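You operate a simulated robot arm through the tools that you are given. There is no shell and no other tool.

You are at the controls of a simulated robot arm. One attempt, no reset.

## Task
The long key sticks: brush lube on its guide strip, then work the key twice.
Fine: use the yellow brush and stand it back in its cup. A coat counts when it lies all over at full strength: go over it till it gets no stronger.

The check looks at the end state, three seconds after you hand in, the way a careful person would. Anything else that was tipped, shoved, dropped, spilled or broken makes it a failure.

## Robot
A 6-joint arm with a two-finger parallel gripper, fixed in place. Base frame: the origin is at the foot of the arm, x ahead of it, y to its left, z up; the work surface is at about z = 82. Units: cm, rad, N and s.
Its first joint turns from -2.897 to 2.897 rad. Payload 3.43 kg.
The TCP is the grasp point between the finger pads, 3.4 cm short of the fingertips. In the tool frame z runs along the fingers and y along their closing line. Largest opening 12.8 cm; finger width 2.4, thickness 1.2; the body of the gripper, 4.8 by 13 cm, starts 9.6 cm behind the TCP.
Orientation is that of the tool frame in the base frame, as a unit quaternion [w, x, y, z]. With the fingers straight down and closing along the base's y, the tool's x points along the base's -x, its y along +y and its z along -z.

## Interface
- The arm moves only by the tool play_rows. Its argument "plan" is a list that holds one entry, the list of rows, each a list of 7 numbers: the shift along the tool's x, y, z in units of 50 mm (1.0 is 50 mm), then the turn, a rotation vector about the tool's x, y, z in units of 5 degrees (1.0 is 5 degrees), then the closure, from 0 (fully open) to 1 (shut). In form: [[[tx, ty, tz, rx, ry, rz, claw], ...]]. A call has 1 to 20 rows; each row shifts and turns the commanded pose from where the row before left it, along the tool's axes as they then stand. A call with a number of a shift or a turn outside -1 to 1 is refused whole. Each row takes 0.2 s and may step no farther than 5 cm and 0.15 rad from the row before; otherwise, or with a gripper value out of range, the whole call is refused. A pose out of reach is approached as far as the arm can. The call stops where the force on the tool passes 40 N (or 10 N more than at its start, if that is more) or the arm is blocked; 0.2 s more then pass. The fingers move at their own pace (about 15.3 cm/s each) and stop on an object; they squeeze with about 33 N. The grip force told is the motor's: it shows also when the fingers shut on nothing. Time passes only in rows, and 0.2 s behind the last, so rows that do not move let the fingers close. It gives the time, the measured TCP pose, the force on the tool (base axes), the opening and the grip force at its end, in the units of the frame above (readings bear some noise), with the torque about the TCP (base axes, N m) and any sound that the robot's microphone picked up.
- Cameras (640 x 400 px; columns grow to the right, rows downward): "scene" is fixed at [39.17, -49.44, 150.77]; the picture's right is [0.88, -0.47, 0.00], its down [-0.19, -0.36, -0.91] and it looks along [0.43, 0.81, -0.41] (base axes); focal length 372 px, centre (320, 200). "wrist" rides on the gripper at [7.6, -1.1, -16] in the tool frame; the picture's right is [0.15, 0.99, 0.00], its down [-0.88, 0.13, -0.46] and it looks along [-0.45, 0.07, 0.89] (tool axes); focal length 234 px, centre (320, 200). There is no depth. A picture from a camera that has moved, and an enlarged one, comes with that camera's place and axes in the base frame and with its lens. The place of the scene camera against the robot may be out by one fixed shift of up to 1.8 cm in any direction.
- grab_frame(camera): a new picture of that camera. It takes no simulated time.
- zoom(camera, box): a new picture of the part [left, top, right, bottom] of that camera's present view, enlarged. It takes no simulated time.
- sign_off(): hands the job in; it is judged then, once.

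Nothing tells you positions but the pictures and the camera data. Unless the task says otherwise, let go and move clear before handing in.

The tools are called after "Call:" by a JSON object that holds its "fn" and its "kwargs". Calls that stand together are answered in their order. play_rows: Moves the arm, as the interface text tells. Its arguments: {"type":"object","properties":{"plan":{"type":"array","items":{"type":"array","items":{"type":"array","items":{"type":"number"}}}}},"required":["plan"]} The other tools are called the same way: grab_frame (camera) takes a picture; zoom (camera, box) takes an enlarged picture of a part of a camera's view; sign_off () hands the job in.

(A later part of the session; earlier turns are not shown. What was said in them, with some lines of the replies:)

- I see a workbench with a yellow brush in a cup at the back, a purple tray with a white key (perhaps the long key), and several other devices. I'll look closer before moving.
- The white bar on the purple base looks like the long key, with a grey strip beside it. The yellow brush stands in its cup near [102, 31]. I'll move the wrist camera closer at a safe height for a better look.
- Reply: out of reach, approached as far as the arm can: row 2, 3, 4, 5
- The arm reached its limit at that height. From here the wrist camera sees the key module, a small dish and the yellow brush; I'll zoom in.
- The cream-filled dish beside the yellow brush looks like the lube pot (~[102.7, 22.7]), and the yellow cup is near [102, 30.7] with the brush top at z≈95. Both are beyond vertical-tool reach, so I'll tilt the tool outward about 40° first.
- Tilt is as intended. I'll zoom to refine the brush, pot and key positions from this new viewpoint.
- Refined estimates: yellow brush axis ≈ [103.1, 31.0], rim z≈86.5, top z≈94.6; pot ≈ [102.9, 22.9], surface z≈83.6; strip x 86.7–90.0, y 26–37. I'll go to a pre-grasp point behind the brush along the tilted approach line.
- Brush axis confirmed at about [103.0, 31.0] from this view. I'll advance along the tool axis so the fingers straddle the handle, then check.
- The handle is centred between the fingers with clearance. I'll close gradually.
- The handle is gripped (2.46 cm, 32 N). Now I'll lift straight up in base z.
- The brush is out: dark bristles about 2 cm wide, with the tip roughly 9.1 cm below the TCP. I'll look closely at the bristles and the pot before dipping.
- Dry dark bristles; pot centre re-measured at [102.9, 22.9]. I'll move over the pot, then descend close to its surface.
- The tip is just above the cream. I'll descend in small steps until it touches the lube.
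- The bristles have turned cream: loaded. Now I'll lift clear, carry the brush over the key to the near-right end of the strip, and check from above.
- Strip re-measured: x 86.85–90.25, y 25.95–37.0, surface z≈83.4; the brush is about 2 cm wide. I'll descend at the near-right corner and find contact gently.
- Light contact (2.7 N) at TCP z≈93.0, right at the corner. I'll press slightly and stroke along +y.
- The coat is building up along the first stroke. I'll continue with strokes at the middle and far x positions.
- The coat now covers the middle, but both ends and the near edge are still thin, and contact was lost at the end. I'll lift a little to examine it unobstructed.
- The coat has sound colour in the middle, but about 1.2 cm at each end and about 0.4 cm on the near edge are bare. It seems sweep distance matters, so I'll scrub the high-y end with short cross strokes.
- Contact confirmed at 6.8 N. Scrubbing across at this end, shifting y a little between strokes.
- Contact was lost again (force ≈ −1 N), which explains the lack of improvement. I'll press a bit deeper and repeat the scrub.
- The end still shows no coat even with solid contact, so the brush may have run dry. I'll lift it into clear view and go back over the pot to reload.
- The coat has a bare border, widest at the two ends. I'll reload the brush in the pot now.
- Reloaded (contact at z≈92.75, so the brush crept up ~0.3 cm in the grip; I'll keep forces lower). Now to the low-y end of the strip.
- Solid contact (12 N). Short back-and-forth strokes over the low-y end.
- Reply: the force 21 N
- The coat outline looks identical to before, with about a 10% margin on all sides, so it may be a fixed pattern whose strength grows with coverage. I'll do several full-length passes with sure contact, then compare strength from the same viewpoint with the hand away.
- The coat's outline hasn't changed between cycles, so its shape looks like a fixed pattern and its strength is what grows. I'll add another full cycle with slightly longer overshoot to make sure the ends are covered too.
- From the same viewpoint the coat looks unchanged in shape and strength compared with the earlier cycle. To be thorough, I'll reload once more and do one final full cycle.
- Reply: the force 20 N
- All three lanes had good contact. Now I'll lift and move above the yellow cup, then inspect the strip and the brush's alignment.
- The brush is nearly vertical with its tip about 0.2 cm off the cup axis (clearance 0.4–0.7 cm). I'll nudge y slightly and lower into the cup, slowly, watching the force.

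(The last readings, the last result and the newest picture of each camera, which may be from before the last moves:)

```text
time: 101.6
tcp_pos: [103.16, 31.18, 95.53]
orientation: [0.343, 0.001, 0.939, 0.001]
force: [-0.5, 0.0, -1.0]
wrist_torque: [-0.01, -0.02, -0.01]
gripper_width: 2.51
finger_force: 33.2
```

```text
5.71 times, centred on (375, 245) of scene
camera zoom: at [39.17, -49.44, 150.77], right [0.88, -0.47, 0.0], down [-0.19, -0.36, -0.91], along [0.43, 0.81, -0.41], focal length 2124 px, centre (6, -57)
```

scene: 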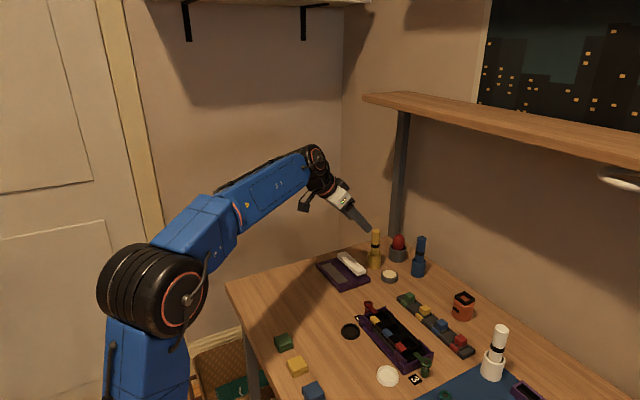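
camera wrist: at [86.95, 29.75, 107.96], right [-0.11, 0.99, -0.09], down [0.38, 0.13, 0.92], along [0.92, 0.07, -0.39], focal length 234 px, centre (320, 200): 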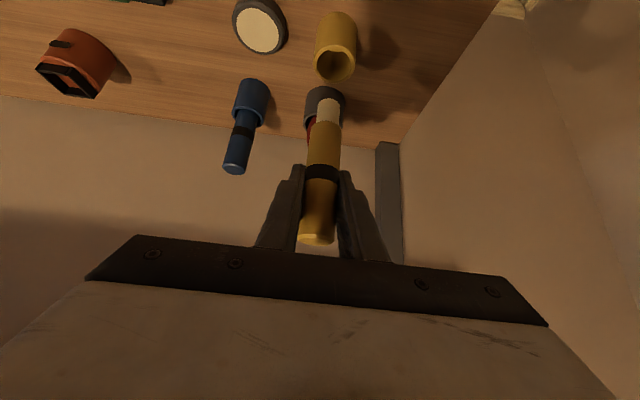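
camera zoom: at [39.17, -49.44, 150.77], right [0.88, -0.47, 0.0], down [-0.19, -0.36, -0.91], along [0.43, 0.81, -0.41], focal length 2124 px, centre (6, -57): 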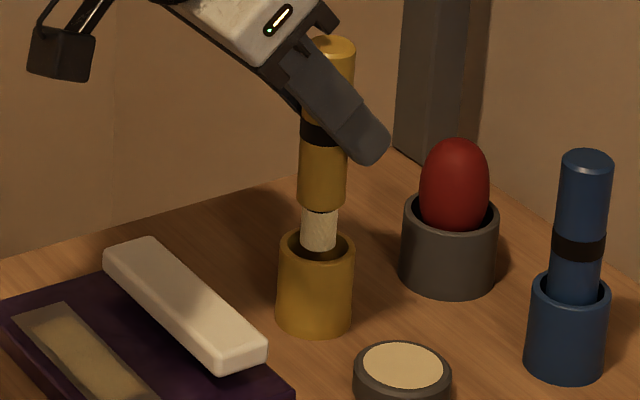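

Well aligned; the tip is at the cup mouth. Continuing down.

Call:
{"fn": "play_rows", "kwargs": {"plan": [[[0.0646, -0.01, 0.0763, 0, 0, 0, 1], [0.0646, -0.01, 0.0763, 0, 0, 0, 1], [0.0646, 0, 0.0763, 0, 0, 0, 1], [0.0646, 0, 0.0763, 0, 0, 0, 1], [0.0646, 0, 0.0763, 0, 0, 0, 1], [0.0646, 0, 0.0763, 0, 0, 0, 1], [0, 0, 0, 0, 0, 0, 1]]]}}

Call:
{"fn": "zoom", "kwargs": {"camera": "scene", "box": [340, 210, 410, 280]}}

Call:
{"fn": "zoom", "kwargs": {"camera": "wrist", "box": [260, 40, 400, 170]}}

```text
time: 103.2
tcp_pos: [103.09, 31.05, 92.62]
orientation: [0.344, 0.001, 0.939, 0.001]
force: [-0.9, 0.0, 0.1]
wrist_torque: [-0.03, 0.03, 0.01]
gripper_width: 2.46
finger_force: 32.5
```

```text
5.71 times, centred on (375, 245) of scene
camera zoom: at [39.17, -49.44, 150.77], right [0.88, -0.47, 0.0], down [-0.19, -0.36, -0.91], along [0.43, 0.81, -0.41], focal length 2124 px, centre (6, -57)
```

zoom: 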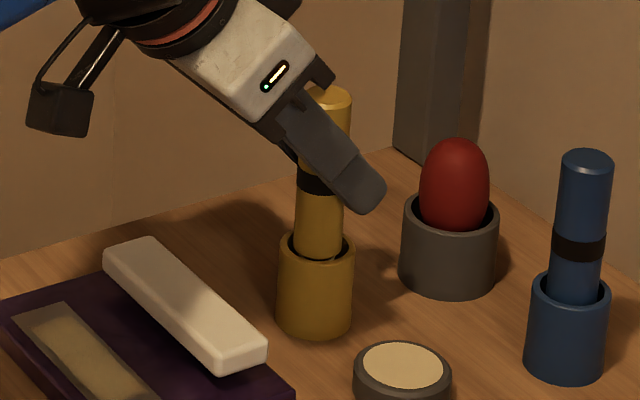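

```text
3.08 times, centred on (330, 105) of wrist
camera zoom: at [86.91, 29.93, 99.84], right [-0.11, 0.99, -0.09], down [0.38, 0.13, 0.92], along [0.92, 0.07, -0.39], focal length 720 px, centre (289, 492)
```

zoom: 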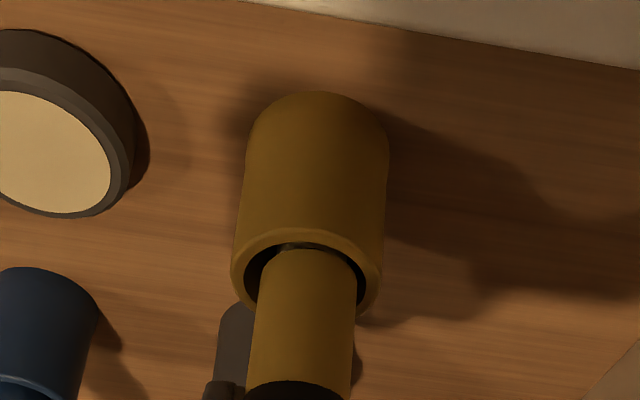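

Call:
{"fn": "play_rows", "kwargs": {"plan": [[[0.0258, 0, 0.0305, 0, 0, 0, 1], [0.0258, 0, 0.0305, 0, 0, 0, 1], [0.0258, 0, 0.0305, 0, 0, 0, 1], [0.0258, 0, 0.0305, 0, 0, 0, 1], [0, 0, 0, 0, 0, 0, 1]]]}}

```text
time: 104.4
tcp_pos: [103.01, 31.18, 91.84]
orientation: [0.344, 0.001, 0.939, 0.001]
force: [-0.7, -0.1, -1.0]
wrist_torque: [-0.04, 0.0, 0.03]
gripper_width: 2.49
finger_force: 33.2
```

Call:
{"fn": "play_rows", "kwargs": {"plan": [[[0.0194, 0, 0.0229, 0, 0, 0, 1], [0.0194, 0, 0.0229, 0, 0, 0, 1], [0, 0, 0, 0, 0, 0, 1]]]}}

```text
time: 105.2
tcp_pos: [103.15, 31.07, 91.67]
orientation: [0.344, 0.001, 0.939, 0.001]
force: [-0.2, -0.5, 0.3]
wrist_torque: [0.02, 0.01, -0.02]
gripper_width: 2.49
finger_force: 33.1
```

Call:
{"fn": "play_rows", "kwargs": {"plan": [[[0.0194, 0, 0.0229, 0, 0, 0, 1], [0.0129, 0, 0.0153, 0, 0, 0, 1], [0, 0, 0, 0, 0, 0, 1]]]}}

Call:
{"fn": "zoom", "kwargs": {"camera": "wrist", "box": [260, 40, 400, 170]}}

Call:
{"fn": "zoom", "kwargs": {"camera": "scene", "box": [340, 210, 410, 280]}}

```text
time: 106.0
tcp_pos: [103.15, 31.12, 91.28]
orientation: [0.343, 0.002, 0.939, 0.0]
force: [-0.5, -0.6, -0.4]
wrist_torque: [-0.02, 0.02, 0.01]
gripper_width: 2.47
finger_force: 33.0
```

```text
3.08 times, centred on (330, 105) of wrist
camera zoom: at [86.99, 29.97, 98.52], right [-0.11, 0.99, -0.09], down [0.38, 0.13, 0.92], along [0.92, 0.07, -0.39], focal length 720 px, centre (289, 492)
```

zoom: 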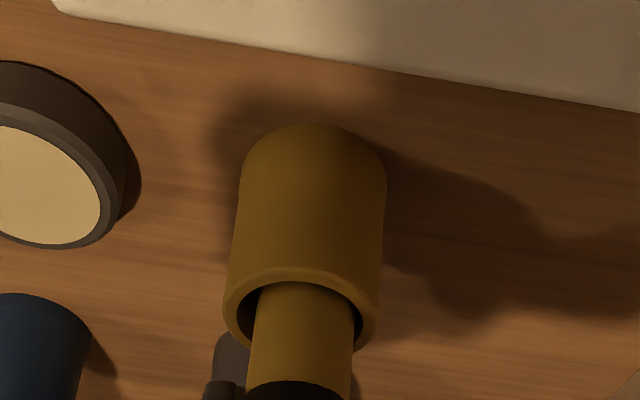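

```text
5.71 times, centred on (375, 245) of scene
camera zoom: at [39.17, -49.44, 150.77], right [0.88, -0.47, 0.0], down [-0.19, -0.36, -0.91], along [0.43, 0.81, -0.41], focal length 2124 px, centre (6, -57)
```

zoom: 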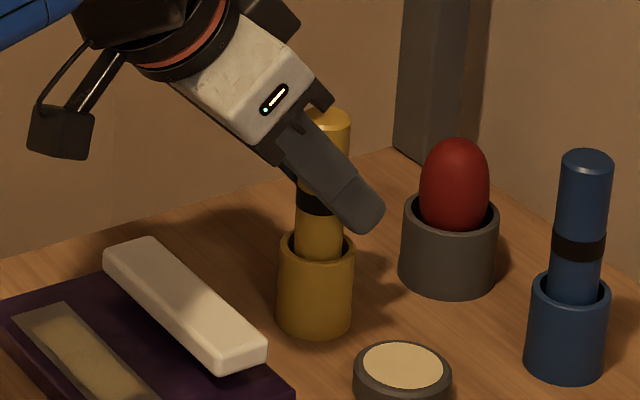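

Call:
{"fn": "play_rows", "kwargs": {"plan": [[[0.0129, -0.005, 0.0153, 0, 0, 0, 1], [0.0129, -0.005, 0.0153, 0, 0, 0, 1], [0, 0, 0, 0, 0, 0, 1]]]}}

```text
time: 106.8
tcp_pos: [102.99, 31.02, 91.22]
orientation: [0.345, 0.002, 0.939, 0.001]
force: [1.6, 1.2, 6.5]
wrist_torque: [0.04, -0.12, 0.02]
gripper_width: 2.47
finger_force: 33.0
```

Seated on the cup floor (6.5 N). Releasing gradually.

Call:
{"fn": "play_rows", "kwargs": {"plan": [[[-0.0065, 0, -0.0076, 0, 0, 0, 0.85], [0, 0, 0, 0, 0, 0, 0.8], [0, 0, 0, 0, 0, 0, 0.78], [0, 0, 0, 0, 0, 0, 0.75], [0, 0, 0, 0, 0, 0, 0.7], [0, 0, 0, 0, 0, 0, 0.65], [0, 0, 0, 0, 0, 0, 0.58], [0, 0, 0, 0, 0, 0, 0.5], [0, 0, 0, 0, 0, 0, 0.45], [0, 0, 0, 0, 0, 0, 0.45]]]}}

Call:
{"fn": "grab_frame", "kwargs": {"camera": "wrist"}}

Call:
{"fn": "zoom", "kwargs": {"camera": "scene", "box": [340, 210, 410, 280]}}

```text
time: 109.0
tcp_pos: [103.13, 31.12, 91.08]
orientation: [0.344, 0.001, 0.939, 0.001]
force: [0.4, 0.1, -0.3]
wrist_torque: [0.01, -0.03, 0.03]
gripper_width: 7.03
finger_force: 0.0
```

```text
taken
camera wrist: at [86.98, 29.95, 98.38], right [-0.11, 0.99, -0.09], down [0.38, 0.13, 0.92], along [0.92, 0.07, -0.39], focal length 234 px, centre (320, 200)
```

wrist: 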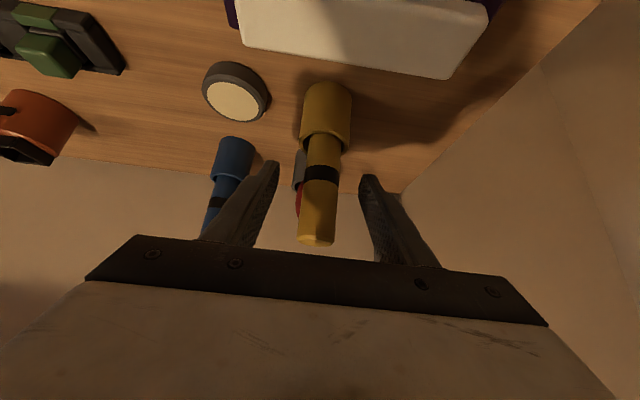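

```text
5.71 times, centred on (375, 245) of scene
camera zoom: at [39.17, -49.44, 150.77], right [0.88, -0.47, 0.0], down [-0.19, -0.36, -0.91], along [0.43, 0.81, -0.41], focal length 2124 px, centre (6, -57)
```

zoom: 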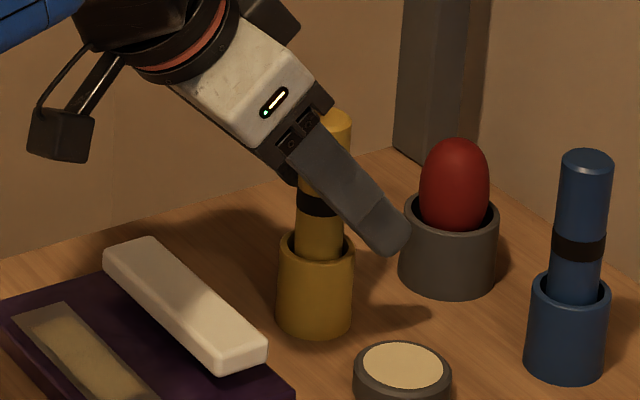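

The brush stands in its cup. Retreating straight back along the tool axis.

Call:
{"fn": "play_rows", "kwargs": {"plan": [[[0, 0, -0.15, 0, 0, 0, 0.45], [0, 0, -0.25, 0, 0, 0, 0.45], [0, 0, -0.35, 0, 0, 0, 0.45], [0, 0, -0.35, 0, 0, 0, 0.45], [0, 0, -0.35, 0, 0, 0, 0.45], [0, 0, -0.35, 0, 0, 0, 0.45], [0, 0, -0.35, 0, 0, 0, 0.45], [0, 0, -0.35, 0, 0, 0, 0.45], [0, 0, -0.35, 0, 0, 0, 0.45], [0, 0, -0.35, 0, 0, 0, 0.45], [0, 0, 0, 0, 0, 0, 0.45]]]}}

Call:
{"fn": "grab_frame", "kwargs": {"camera": "wrist"}}

Call:
{"fn": "zoom", "kwargs": {"camera": "scene", "box": [315, 215, 435, 295]}}

Call:
{"fn": "zoom", "kwargs": {"camera": "scene", "box": [320, 258, 370, 290]}}

```text
time: 111.4
tcp_pos: [92.81, 31.21, 103.25]
orientation: [0.344, 0.001, 0.939, 0.0]
force: [0.0, 0.2, -0.6]
wrist_torque: [0.03, 0.0, -0.01]
gripper_width: 7.04
finger_force: 0.0
```

```text
taken
camera wrist: at [76.61, 30.1, 110.54], right [-0.11, 0.99, -0.09], down [0.38, 0.13, 0.92], along [0.92, 0.07, -0.39], focal length 234 px, centre (320, 200)
```

wrist: 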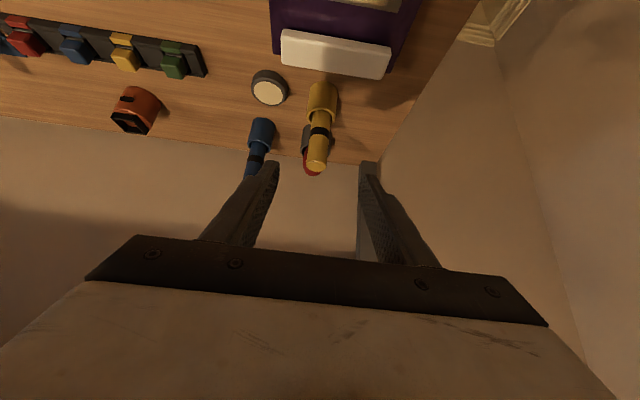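

```text
5.00 times, centred on (375, 255) of scene
camera zoom: at [39.17, -49.44, 150.77], right [0.88, -0.47, 0.0], down [-0.19, -0.36, -0.91], along [0.43, 0.81, -0.41], focal length 1859 px, centre (45, -75)
```

zoom: 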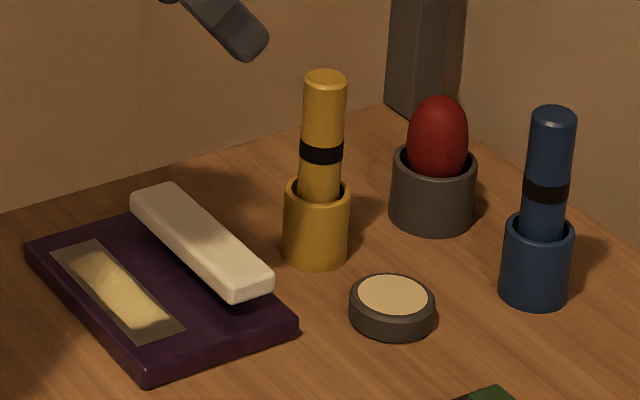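

```text
12.50 times, centred on (345, 274) of scene
camera zoom: at [39.17, -49.44, 150.77], right [0.88, -0.47, 0.0], down [-0.19, -0.36, -0.91], along [0.43, 0.81, -0.41], focal length 4647 px, centre (8, -725)
```

zoom: 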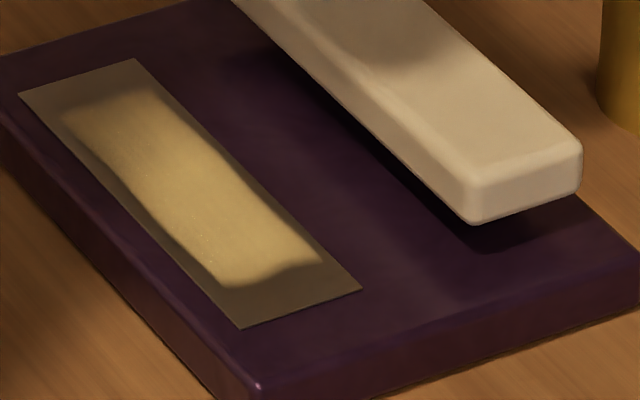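

The yellow brush stands upright in its cup, with nothing disturbed. Now I'll check the key geometry closely before pressing it.

Call:
{"fn": "zoom", "kwargs": {"camera": "wrist", "box": [250, 0, 430, 112]}}

Call:
{"fn": "zoom", "kwargs": {"camera": "scene", "box": [330, 245, 374, 277]}}

```text
3.56 times, centred on (340, 56) of wrist
camera zoom: at [76.61, 30.1, 110.54], right [-0.11, 0.99, -0.09], down [0.38, 0.13, 0.92], along [0.92, 0.07, -0.39], focal length 833 px, centre (249, 712)
```

zoom: 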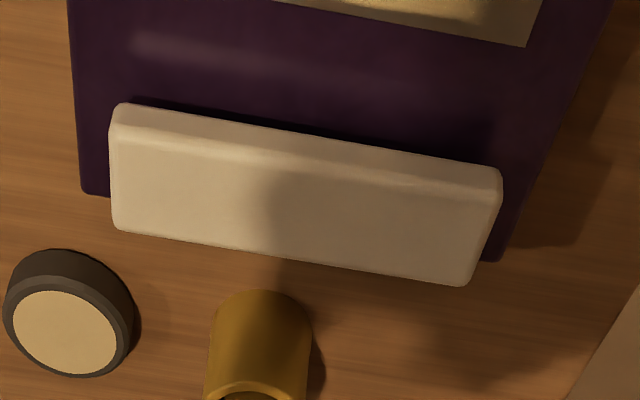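

```text
12.50 times, centred on (352, 261) of scene
camera zoom: at [39.17, -49.44, 150.77], right [0.88, -0.47, 0.0], down [-0.19, -0.36, -0.91], along [0.43, 0.81, -0.41], focal length 4647 px, centre (-80, -562)
```

zoom: 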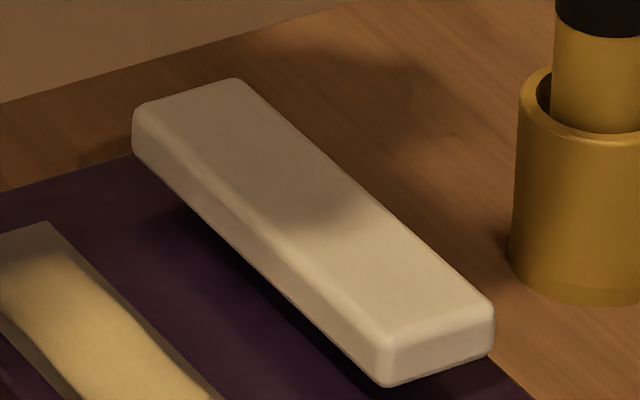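

Key top measured at x 93.4–96.4, y 25.5–37.4, z≈85.5, with a ~0.7 cm gap underneath, so it presses down. I'll close the fingers, reduce the tilt to 20°, and position above the key's centre.

Call:
{"fn": "play_rows", "kwargs": {"plan": [[[0, 0, 0, 0, 1, 0, 0.7], [0, 0, 0, 0, 1, 0, 0.9], [0, 0, 0, 0, 1, 0, 1], [0, 0, 0, 0, 1, 0, 1], [0, 0, 0, 0, 0, 0, 1], [0, 0, 0, 0, 0, 0, 1]]]}}

Call:
{"fn": "grab_frame", "kwargs": {"camera": "wrist"}}

```text
time: 112.8
tcp_pos: [92.83, 31.26, 103.27]
orientation: [0.175, 0.001, 0.985, 0.002]
force: [0.2, 0.1, 0.0]
wrist_torque: [-0.01, 0.0, -0.01]
gripper_width: 0.0
finger_force: 32.9
```

```text
taken
camera wrist: at [80.12, 29.96, 115.61], right [-0.14, 0.99, -0.05], down [0.67, 0.13, 0.73], along [0.73, 0.07, -0.68], focal length 234 px, centre (320, 200)
```

wrist: 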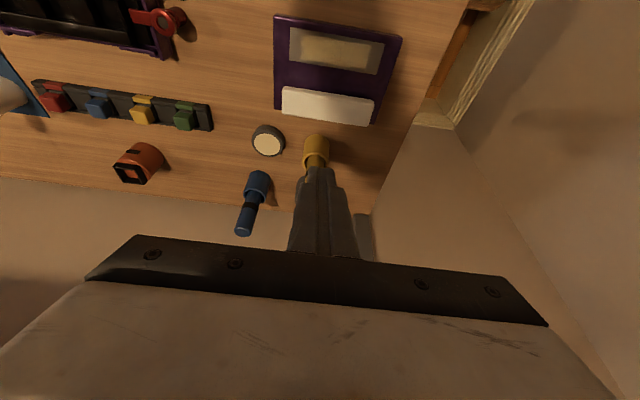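

Call:
{"fn": "zoom", "kwargs": {"camera": "wrist", "box": [260, 0, 420, 140]}}

Call:
{"fn": "zoom", "kwargs": {"camera": "scene", "box": [310, 235, 400, 295]}}

```text
2.86 times, centred on (340, 70) of wrist
camera zoom: at [80.12, 29.96, 115.61], right [-0.14, 0.99, -0.05], down [0.67, 0.13, 0.73], along [0.73, 0.07, -0.68], focal length 669 px, centre (263, 571)
```

zoom: 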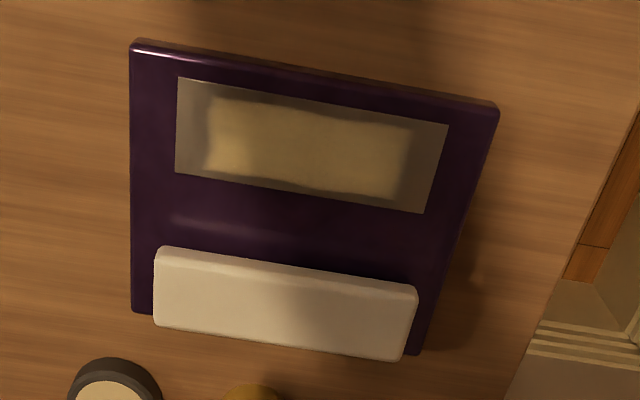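

```text
6.67 times, centred on (355, 265) of scene
camera zoom: at [39.17, -49.44, 150.77], right [0.88, -0.47, 0.0], down [-0.19, -0.36, -0.91], along [0.43, 0.81, -0.41], focal length 2478 px, centre (87, -233)
```

zoom: 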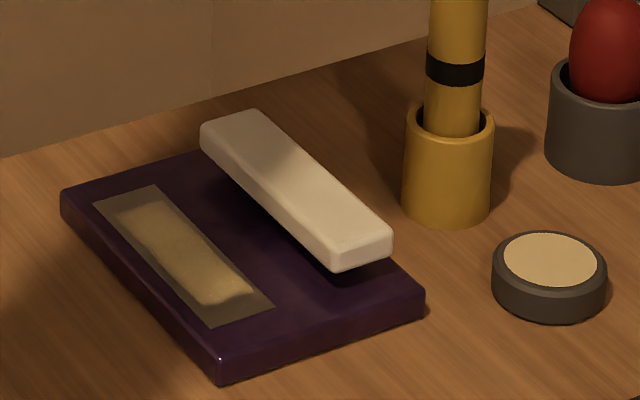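

The coat shows an even ~12% margin on all four sides, confirming a fixed pattern, with uniform strength inside. Now moving down above the key's centre.

Call:
{"fn": "play_rows", "kwargs": {"plan": [[[0.07, 0.007, 0.393, 0, 0, 0, 1], [0.07, 0.007, 0.393, 0, 0, 0, 1], [0.07, 0.007, 0.393, 0, 0, 0, 1], [0.07, 0.007, 0.393, 0, 0, 0, 1], [0.07, 0.007, 0.393, 0, 0, 0, 1], [0.07, 0.007, 0.393, 0, 0, 0, 1], [0, 0, 0, 0, 0, 0, 1]]]}}

Call:
{"fn": "grab_frame", "kwargs": {"camera": "wrist"}}

Call:
{"fn": "zoom", "kwargs": {"camera": "scene", "box": [310, 225, 400, 295]}}

```text
time: 114.4
tcp_pos: [94.9, 31.53, 91.54]
orientation: [0.175, 0.0, 0.985, 0.001]
force: [0.2, 0.0, 0.7]
wrist_torque: [0.0, 0.03, 0.01]
gripper_width: 0.0
finger_force: 33.3
```

```text
taken
camera wrist: at [82.25, 30.29, 103.78], right [-0.14, 0.99, -0.05], down [0.67, 0.13, 0.73], along [0.73, 0.07, -0.68], focal length 234 px, centre (320, 200)
```

wrist: 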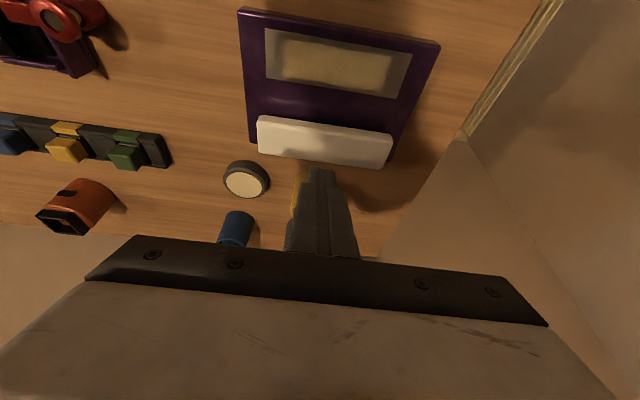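

```text
5.71 times, centred on (355, 260) of scene
camera zoom: at [39.17, -49.44, 150.77], right [0.88, -0.47, 0.0], down [-0.19, -0.36, -0.91], along [0.43, 0.81, -0.41], focal length 2124 px, centre (120, -143)
```

zoom: 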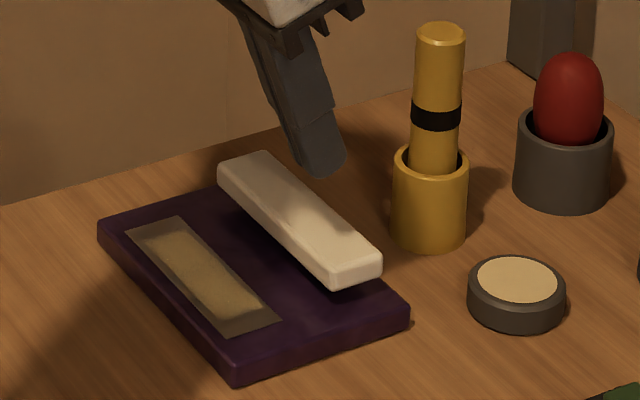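

The fingertips hang centred above the key. Descending to near contact, then in small steps.

Call:
{"fn": "play_rows", "kwargs": {"plan": [[[0.0414, 0, 0.1126, 0, 0, 0, 1], [0.0414, 0, 0.1126, 0, 0, 0, 1], [0.0345, 0, 0.0939, 0, 0, 0, 1], [0.0103, 0, 0.0282, 0, 0, 0, 1], [0.0103, 0, 0.0282, 0, 0, 0, 1], [0, 0, 0, 0, 0, 0, 1]]]}}

Call:
{"fn": "zoom", "kwargs": {"camera": "scene", "box": [320, 240, 380, 280]}}

```text
time: 115.8
tcp_pos: [94.99, 31.44, 89.53]
orientation: [0.176, 0.0, 0.984, 0.002]
force: [-1.4, -0.2, 2.6]
wrist_torque: [0.04, 0.06, 0.03]
gripper_width: 0.02
finger_force: 32.6
```

```text
10.00 times, centred on (350, 260) of scene
camera zoom: at [39.17, -49.44, 150.77], right [0.88, -0.47, 0.0], down [-0.19, -0.36, -0.91], along [0.43, 0.81, -0.41], focal length 3718 px, centre (20, -400)
```

zoom: 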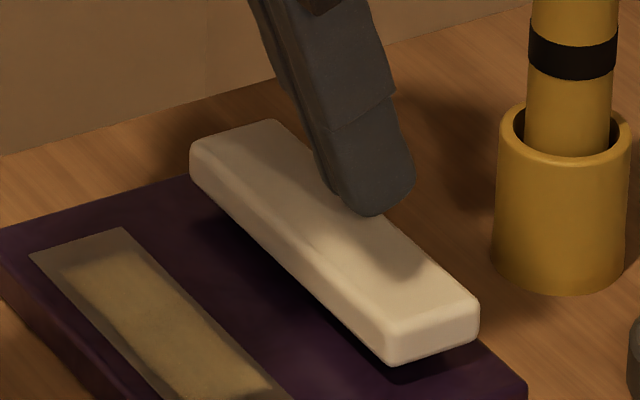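

Touching the key (2.6 N). Pressing in small increments.

Call:
{"fn": "play_rows", "kwargs": {"plan": [[[0.0069, 0, 0.0188, 0, 0, 0, 1], [0.0069, 0, 0.0188, 0, 0, 0, 1], [0.0069, 0, 0.0188, 0, 0, 0, 1], [0.0069, 0, 0.0188, 0, 0, 0, 1]]]}}

Call:
{"fn": "zoom", "kwargs": {"camera": "scene", "box": [320, 240, 380, 280]}}

```text
time: 116.8
tcp_pos: [95.02, 31.41, 89.22]
orientation: [0.175, 0.001, 0.985, 0.002]
force: [0.0, 2.1, 3.4]
wrist_torque: [0.04, -0.03, -0.01]
gripper_width: 0.0
finger_force: 32.8
heard: click
```

```text
10.00 times, centred on (350, 260) of scene
camera zoom: at [39.17, -49.44, 150.77], right [0.88, -0.47, 0.0], down [-0.19, -0.36, -0.91], along [0.43, 0.81, -0.41], focal length 3718 px, centre (20, -400)
```

zoom: 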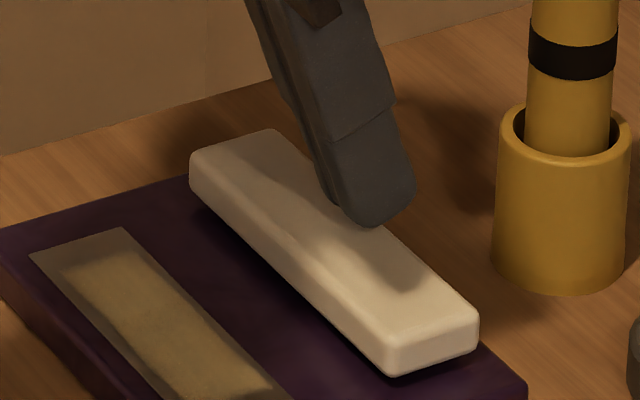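

A click was heard. I'll press a little further to be sure of full travel, then release completely.

Call:
{"fn": "play_rows", "kwargs": {"plan": [[[0.0069, 0, 0.0188, 0, 0, 0, 1], [0.0069, 0, 0.0188, 0, 0, 0, 1], [0.0, 0, 0.0, 0, 0, 0, 1]]]}}

Call:
{"fn": "zoom", "kwargs": {"camera": "scene", "box": [320, 240, 380, 280]}}

```text
time: 117.6
tcp_pos: [95.04, 31.35, 89.13]
orientation: [0.176, 0.001, 0.984, 0.002]
force: [2.8, 0.3, 13.5]
wrist_torque: [-0.04, -0.17, -0.03]
gripper_width: 0.0
finger_force: 33.2
```

```text
10.00 times, centred on (350, 260) of scene
camera zoom: at [39.17, -49.44, 150.77], right [0.88, -0.47, 0.0], down [-0.19, -0.36, -0.91], along [0.43, 0.81, -0.41], focal length 3718 px, centre (20, -400)
```

zoom: 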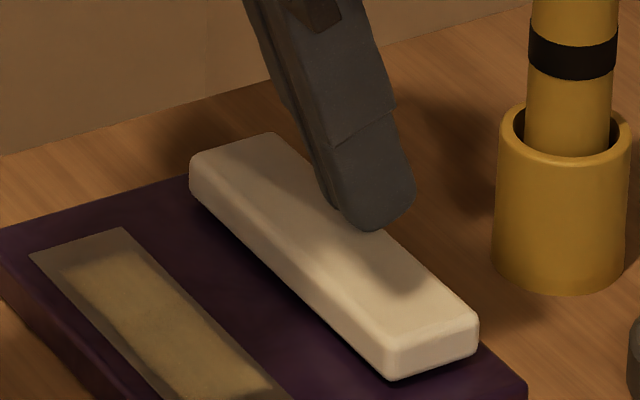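

Bottomed out. Releasing fully and checking that it springs back.

Call:
{"fn": "play_rows", "kwargs": {"plan": [[[-0.0138, 0, -0.0375, 0, 0, 0, 1], [-0.0207, 0, -0.0563, 0, 0, 0, 1], [-0.0207, 0, -0.0563, 0, 0, 0, 1], [-0.0207, 0, -0.0563, 0, 0, 0, 1], [-0.0207, 0, -0.0563, 0, 0, 0, 1], [0, 0, 0, 0, 0, 0, 1], [0, 0, 0, 0, 0, 0, 1]]]}}

Call:
{"fn": "zoom", "kwargs": {"camera": "scene", "box": [320, 240, 380, 280]}}

```text
time: 119.2
tcp_pos: [94.92, 31.25, 90.32]
orientation: [0.175, 0.001, 0.985, 0.002]
force: [0.2, 0.3, -0.6]
wrist_torque: [-0.03, 0.02, 0.02]
gripper_width: 0.0
finger_force: 32.8
```

```text
10.00 times, centred on (350, 260) of scene
camera zoom: at [39.17, -49.44, 150.77], right [0.88, -0.47, 0.0], down [-0.19, -0.36, -0.91], along [0.43, 0.81, -0.41], focal length 3718 px, centre (20, -400)
```

zoom: 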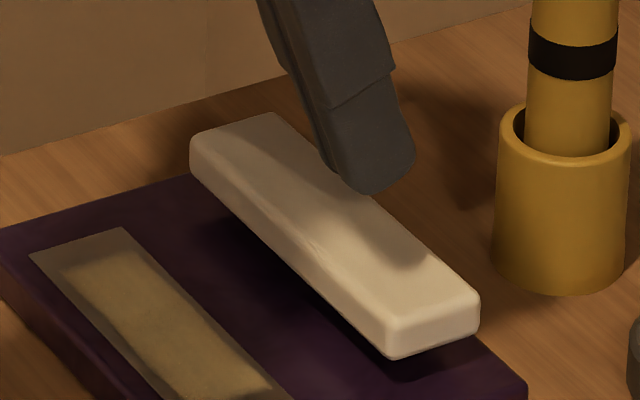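

The key returned up fully. Now the second press.

Call:
{"fn": "play_rows", "kwargs": {"plan": [[[0.0207, 0.01, 0.0563, 0, 0, 0, 1], [0.0207, 0, 0.0563, 0, 0, 0, 1], [0.0069, 0, 0.0188, 0, 0, 0, 1], [0.0069, 0, 0.0188, 0, 0, 0, 1], [0.0069, 0, 0.0188, 0, 0, 0, 1], [0.0069, 0, 0.0188, 0, 0, 0, 1], [0.0069, 0, 0.0188, 0, 0, 0, 1], [0.0069, 0, 0.0188, 0, 0, 0, 1], [0, 0, 0, 0, 0, 0, 1]]]}}

Call:
{"fn": "zoom", "kwargs": {"camera": "scene", "box": [320, 240, 380, 280]}}

```text
time: 121.2
tcp_pos: [94.92, 31.53, 89.06]
orientation: [0.176, 0.001, 0.984, 0.001]
force: [-0.8, 2.1, 3.9]
wrist_torque: [0.04, 0.03, 0.01]
gripper_width: 0.0
finger_force: 32.9
heard: click
```

```text
10.00 times, centred on (350, 260) of scene
camera zoom: at [39.17, -49.44, 150.77], right [0.88, -0.47, 0.0], down [-0.19, -0.36, -0.91], along [0.43, 0.81, -0.41], focal length 3718 px, centre (20, -400)
```

zoom: 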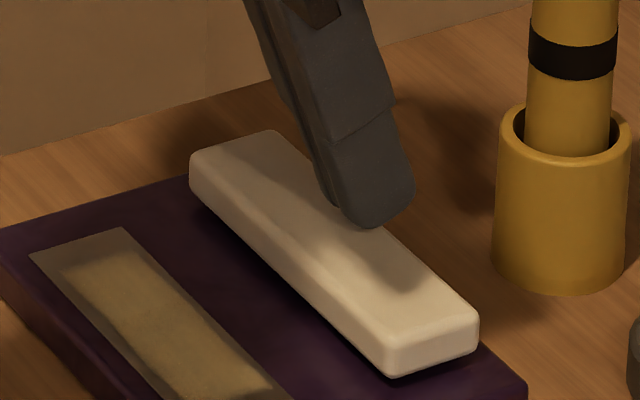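

Second click heard. Pressing slightly to the bottom as before, then releasing and retreating.

Call:
{"fn": "play_rows", "kwargs": {"plan": [[[0.0069, 0, 0.0188, 0, 0, 0, 1], [0, 0, 0, 0, 0, 0, 1], [-0.0138, 0, -0.0375, 0, 0, 0, 1], [-0.0207, 0, -0.0563, 0, 0, 0, 1], [-0.0207, 0, -0.0563, 0, 0, 0, 1], [-0.0414, 0, -0.1126, 0, 0, 0, 1], [-0.0414, 0, -0.1126, 0, 0, 0, 1], [-0.069, 0, -0.1877, 0, 0, 0, 1], [-0.069, 0, -0.1877, 0, 0, 0, 1], [0, 0, -0.3, 0, 0, 0, 1], [0, 0, -0.3, 0, 0, 0, 1], [0, 0, -0.3, 0, 0, 0, 1], [0, 0, -0.3, 0, 0, 0, 1], [0, 0, 0, 0, 0, 0, 1]]]}}

Call:
{"fn": "grab_frame", "kwargs": {"camera": "scene"}}

Call:
{"fn": "zoom", "kwargs": {"camera": "scene", "box": [310, 230, 420, 295]}}

Call:
{"fn": "grab_frame", "kwargs": {"camera": "wrist"}}

```text
time: 124.2
tcp_pos: [92.9, 31.39, 98.91]
orientation: [0.175, 0.001, 0.984, 0.0]
force: [-1.1, -0.2, 0.3]
wrist_torque: [-0.02, 0.0, 0.02]
gripper_width: 0.01
finger_force: 33.4
```

```text
taken
```

scene: 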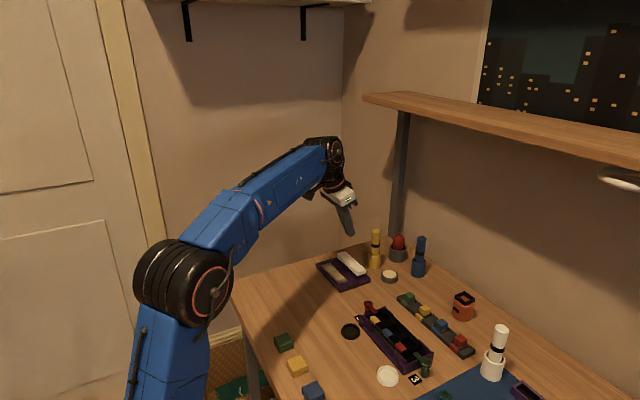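

```text
5.82 times, centred on (365, 262) of scene
camera zoom: at [39.17, -49.44, 150.77], right [0.88, -0.47, 0.0], down [-0.19, -0.36, -0.91], along [0.43, 0.81, -0.41], focal length 2163 px, centre (58, -164)
```

zoom: 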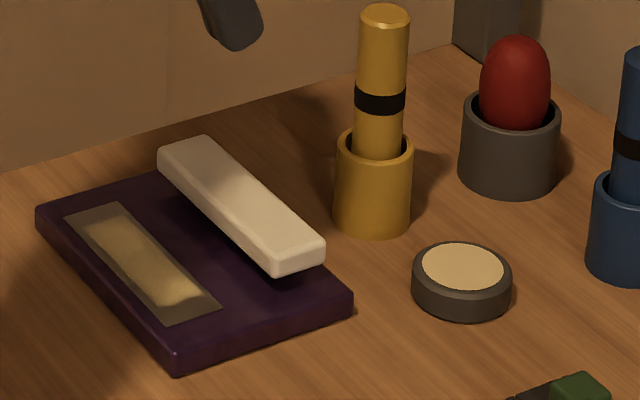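

```text
taken
camera wrist: at [80.27, 30.24, 111.12], right [-0.14, 0.99, -0.05], down [0.67, 0.13, 0.73], along [0.73, 0.07, -0.68], focal length 234 px, centre (320, 200)
```

wrist: 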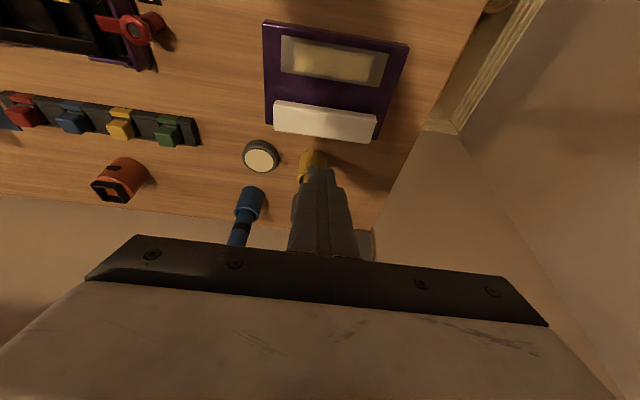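

The key is back up after exactly two clicks, and the brush stands. I'll move the arm well clear so I can view the strip without the arm's shadow.

Call:
{"fn": "play_rows", "kwargs": {"plan": [[[0, 0, -0.4, 0, 0, 0, 1], [0, 0, -0.4, 0, 0, 0, 1], [0, 0, -0.4, 0, 0, 0, 1], [0.563, 0, -0.207, 0, 0, 0, 1], [0.563, 0, -0.207, 0, 0, 0, 0.8], [0.563, 0, -0.207, 0, 0, 0, 0.6], [0.563, 0, -0.207, 0, 0, 0, 0.5], [0.563, 0, -0.207, 0, 0, 0, 0.5], [0.563, -0.3, -0.207, 0, 0, 0, 0.5], [0.563, -0.3, -0.207, 0, 0, 0, 0.5], [0.563, -0.3, -0.207, 0, 0, 0, 0.5], [0, 0, 0, 0, 0, 0, 0.5]]]}}

Call:
{"fn": "grab_frame", "kwargs": {"camera": "scene"}}

Call:
{"fn": "zoom", "kwargs": {"camera": "scene", "box": [310, 230, 420, 295]}}

Call:
{"fn": "grab_frame", "kwargs": {"camera": "wrist"}}

Call:
{"fn": "zoom", "kwargs": {"camera": "scene", "box": [320, 258, 370, 290]}}

```text
time: 126.8
tcp_pos: [66.79, 26.83, 104.24]
orientation: [0.175, 0.0, 0.984, 0.0]
force: [-0.2, -0.5, -0.5]
wrist_torque: [0.02, 0.03, -0.01]
gripper_width: 6.39
finger_force: 0.1
```

```text
taken
```

scene: 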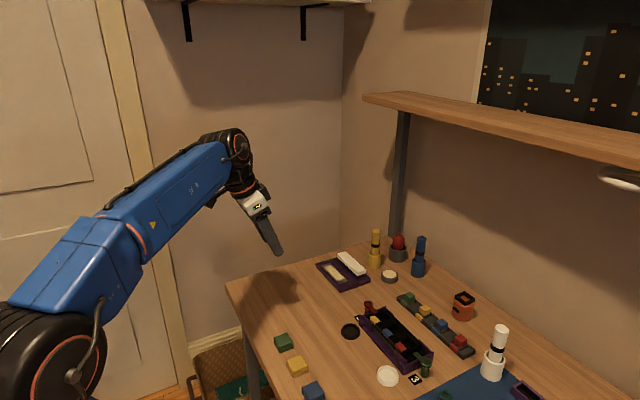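

```text
5.82 times, centred on (365, 262) of scene
camera zoom: at [39.17, -49.44, 150.77], right [0.88, -0.47, 0.0], down [-0.19, -0.36, -0.91], along [0.43, 0.81, -0.41], focal length 2163 px, centre (58, -164)
```

zoom: 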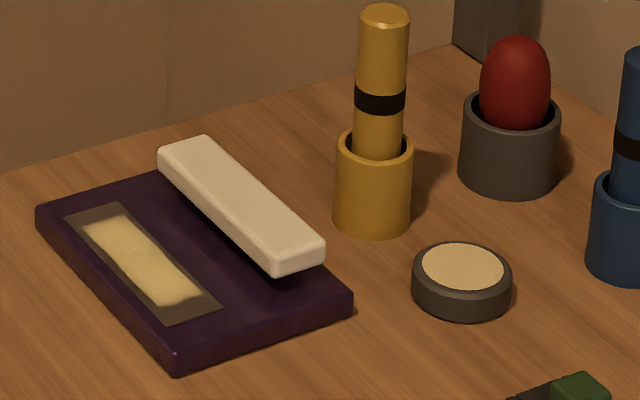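

```text
taken
camera wrist: at [54.1, 25.66, 116.62], right [-0.14, 0.99, -0.05], down [0.67, 0.13, 0.73], along [0.73, 0.07, -0.68], focal length 234 px, centre (320, 200)
```

wrist: 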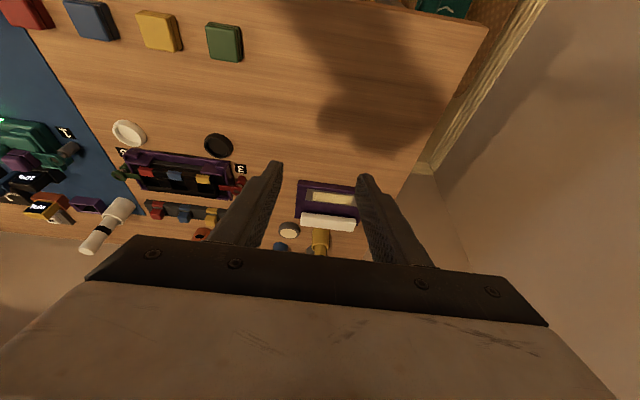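

```text
12.50 times, centred on (345, 274) of scene
camera zoom: at [39.17, -49.44, 150.77], right [0.88, -0.47, 0.0], down [-0.19, -0.36, -0.91], along [0.43, 0.81, -0.41], focal length 4647 px, centre (8, -725)
```

zoom: 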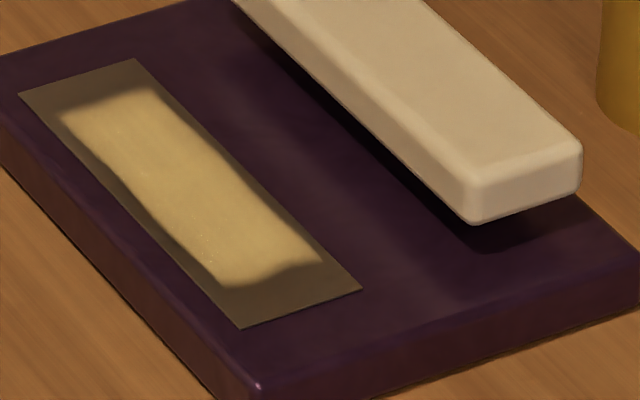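

The strip carries an even, full-strength coat, and the key has been worked twice with two clicks and is back up. The yellow brush stands in its cup, nothing else has moved, and the arm is clear and open, so I'm handing in.

Call:
{"fn": "sign_off", "kwargs": {}}

```text
The job is handed in.
```

I brushed lube onto the long key's guide strip with the yellow brush, stood the brush back in its cup, and worked the key twice. The job is handed in, and I don't have the check's result.

- **Coat:** I dipped the brush three times and went over the whole strip in repeated full-length passes. The coat got no stronger after the first cycle. It still shows a bare border of about 12% on every side. I took that as a fixed pattern, because its outline never changed however far I brushed past the edges. If the check wants lube right to the edges, that is the weak point.
- **Key:** Each press gave one click. The key sprang back up after both.
- **Brush:** It stands upright in its cup.
- **Everything else:** I saw nothing tipped, shoved or spilled in the last pictures. The arm is clear with the gripper open.
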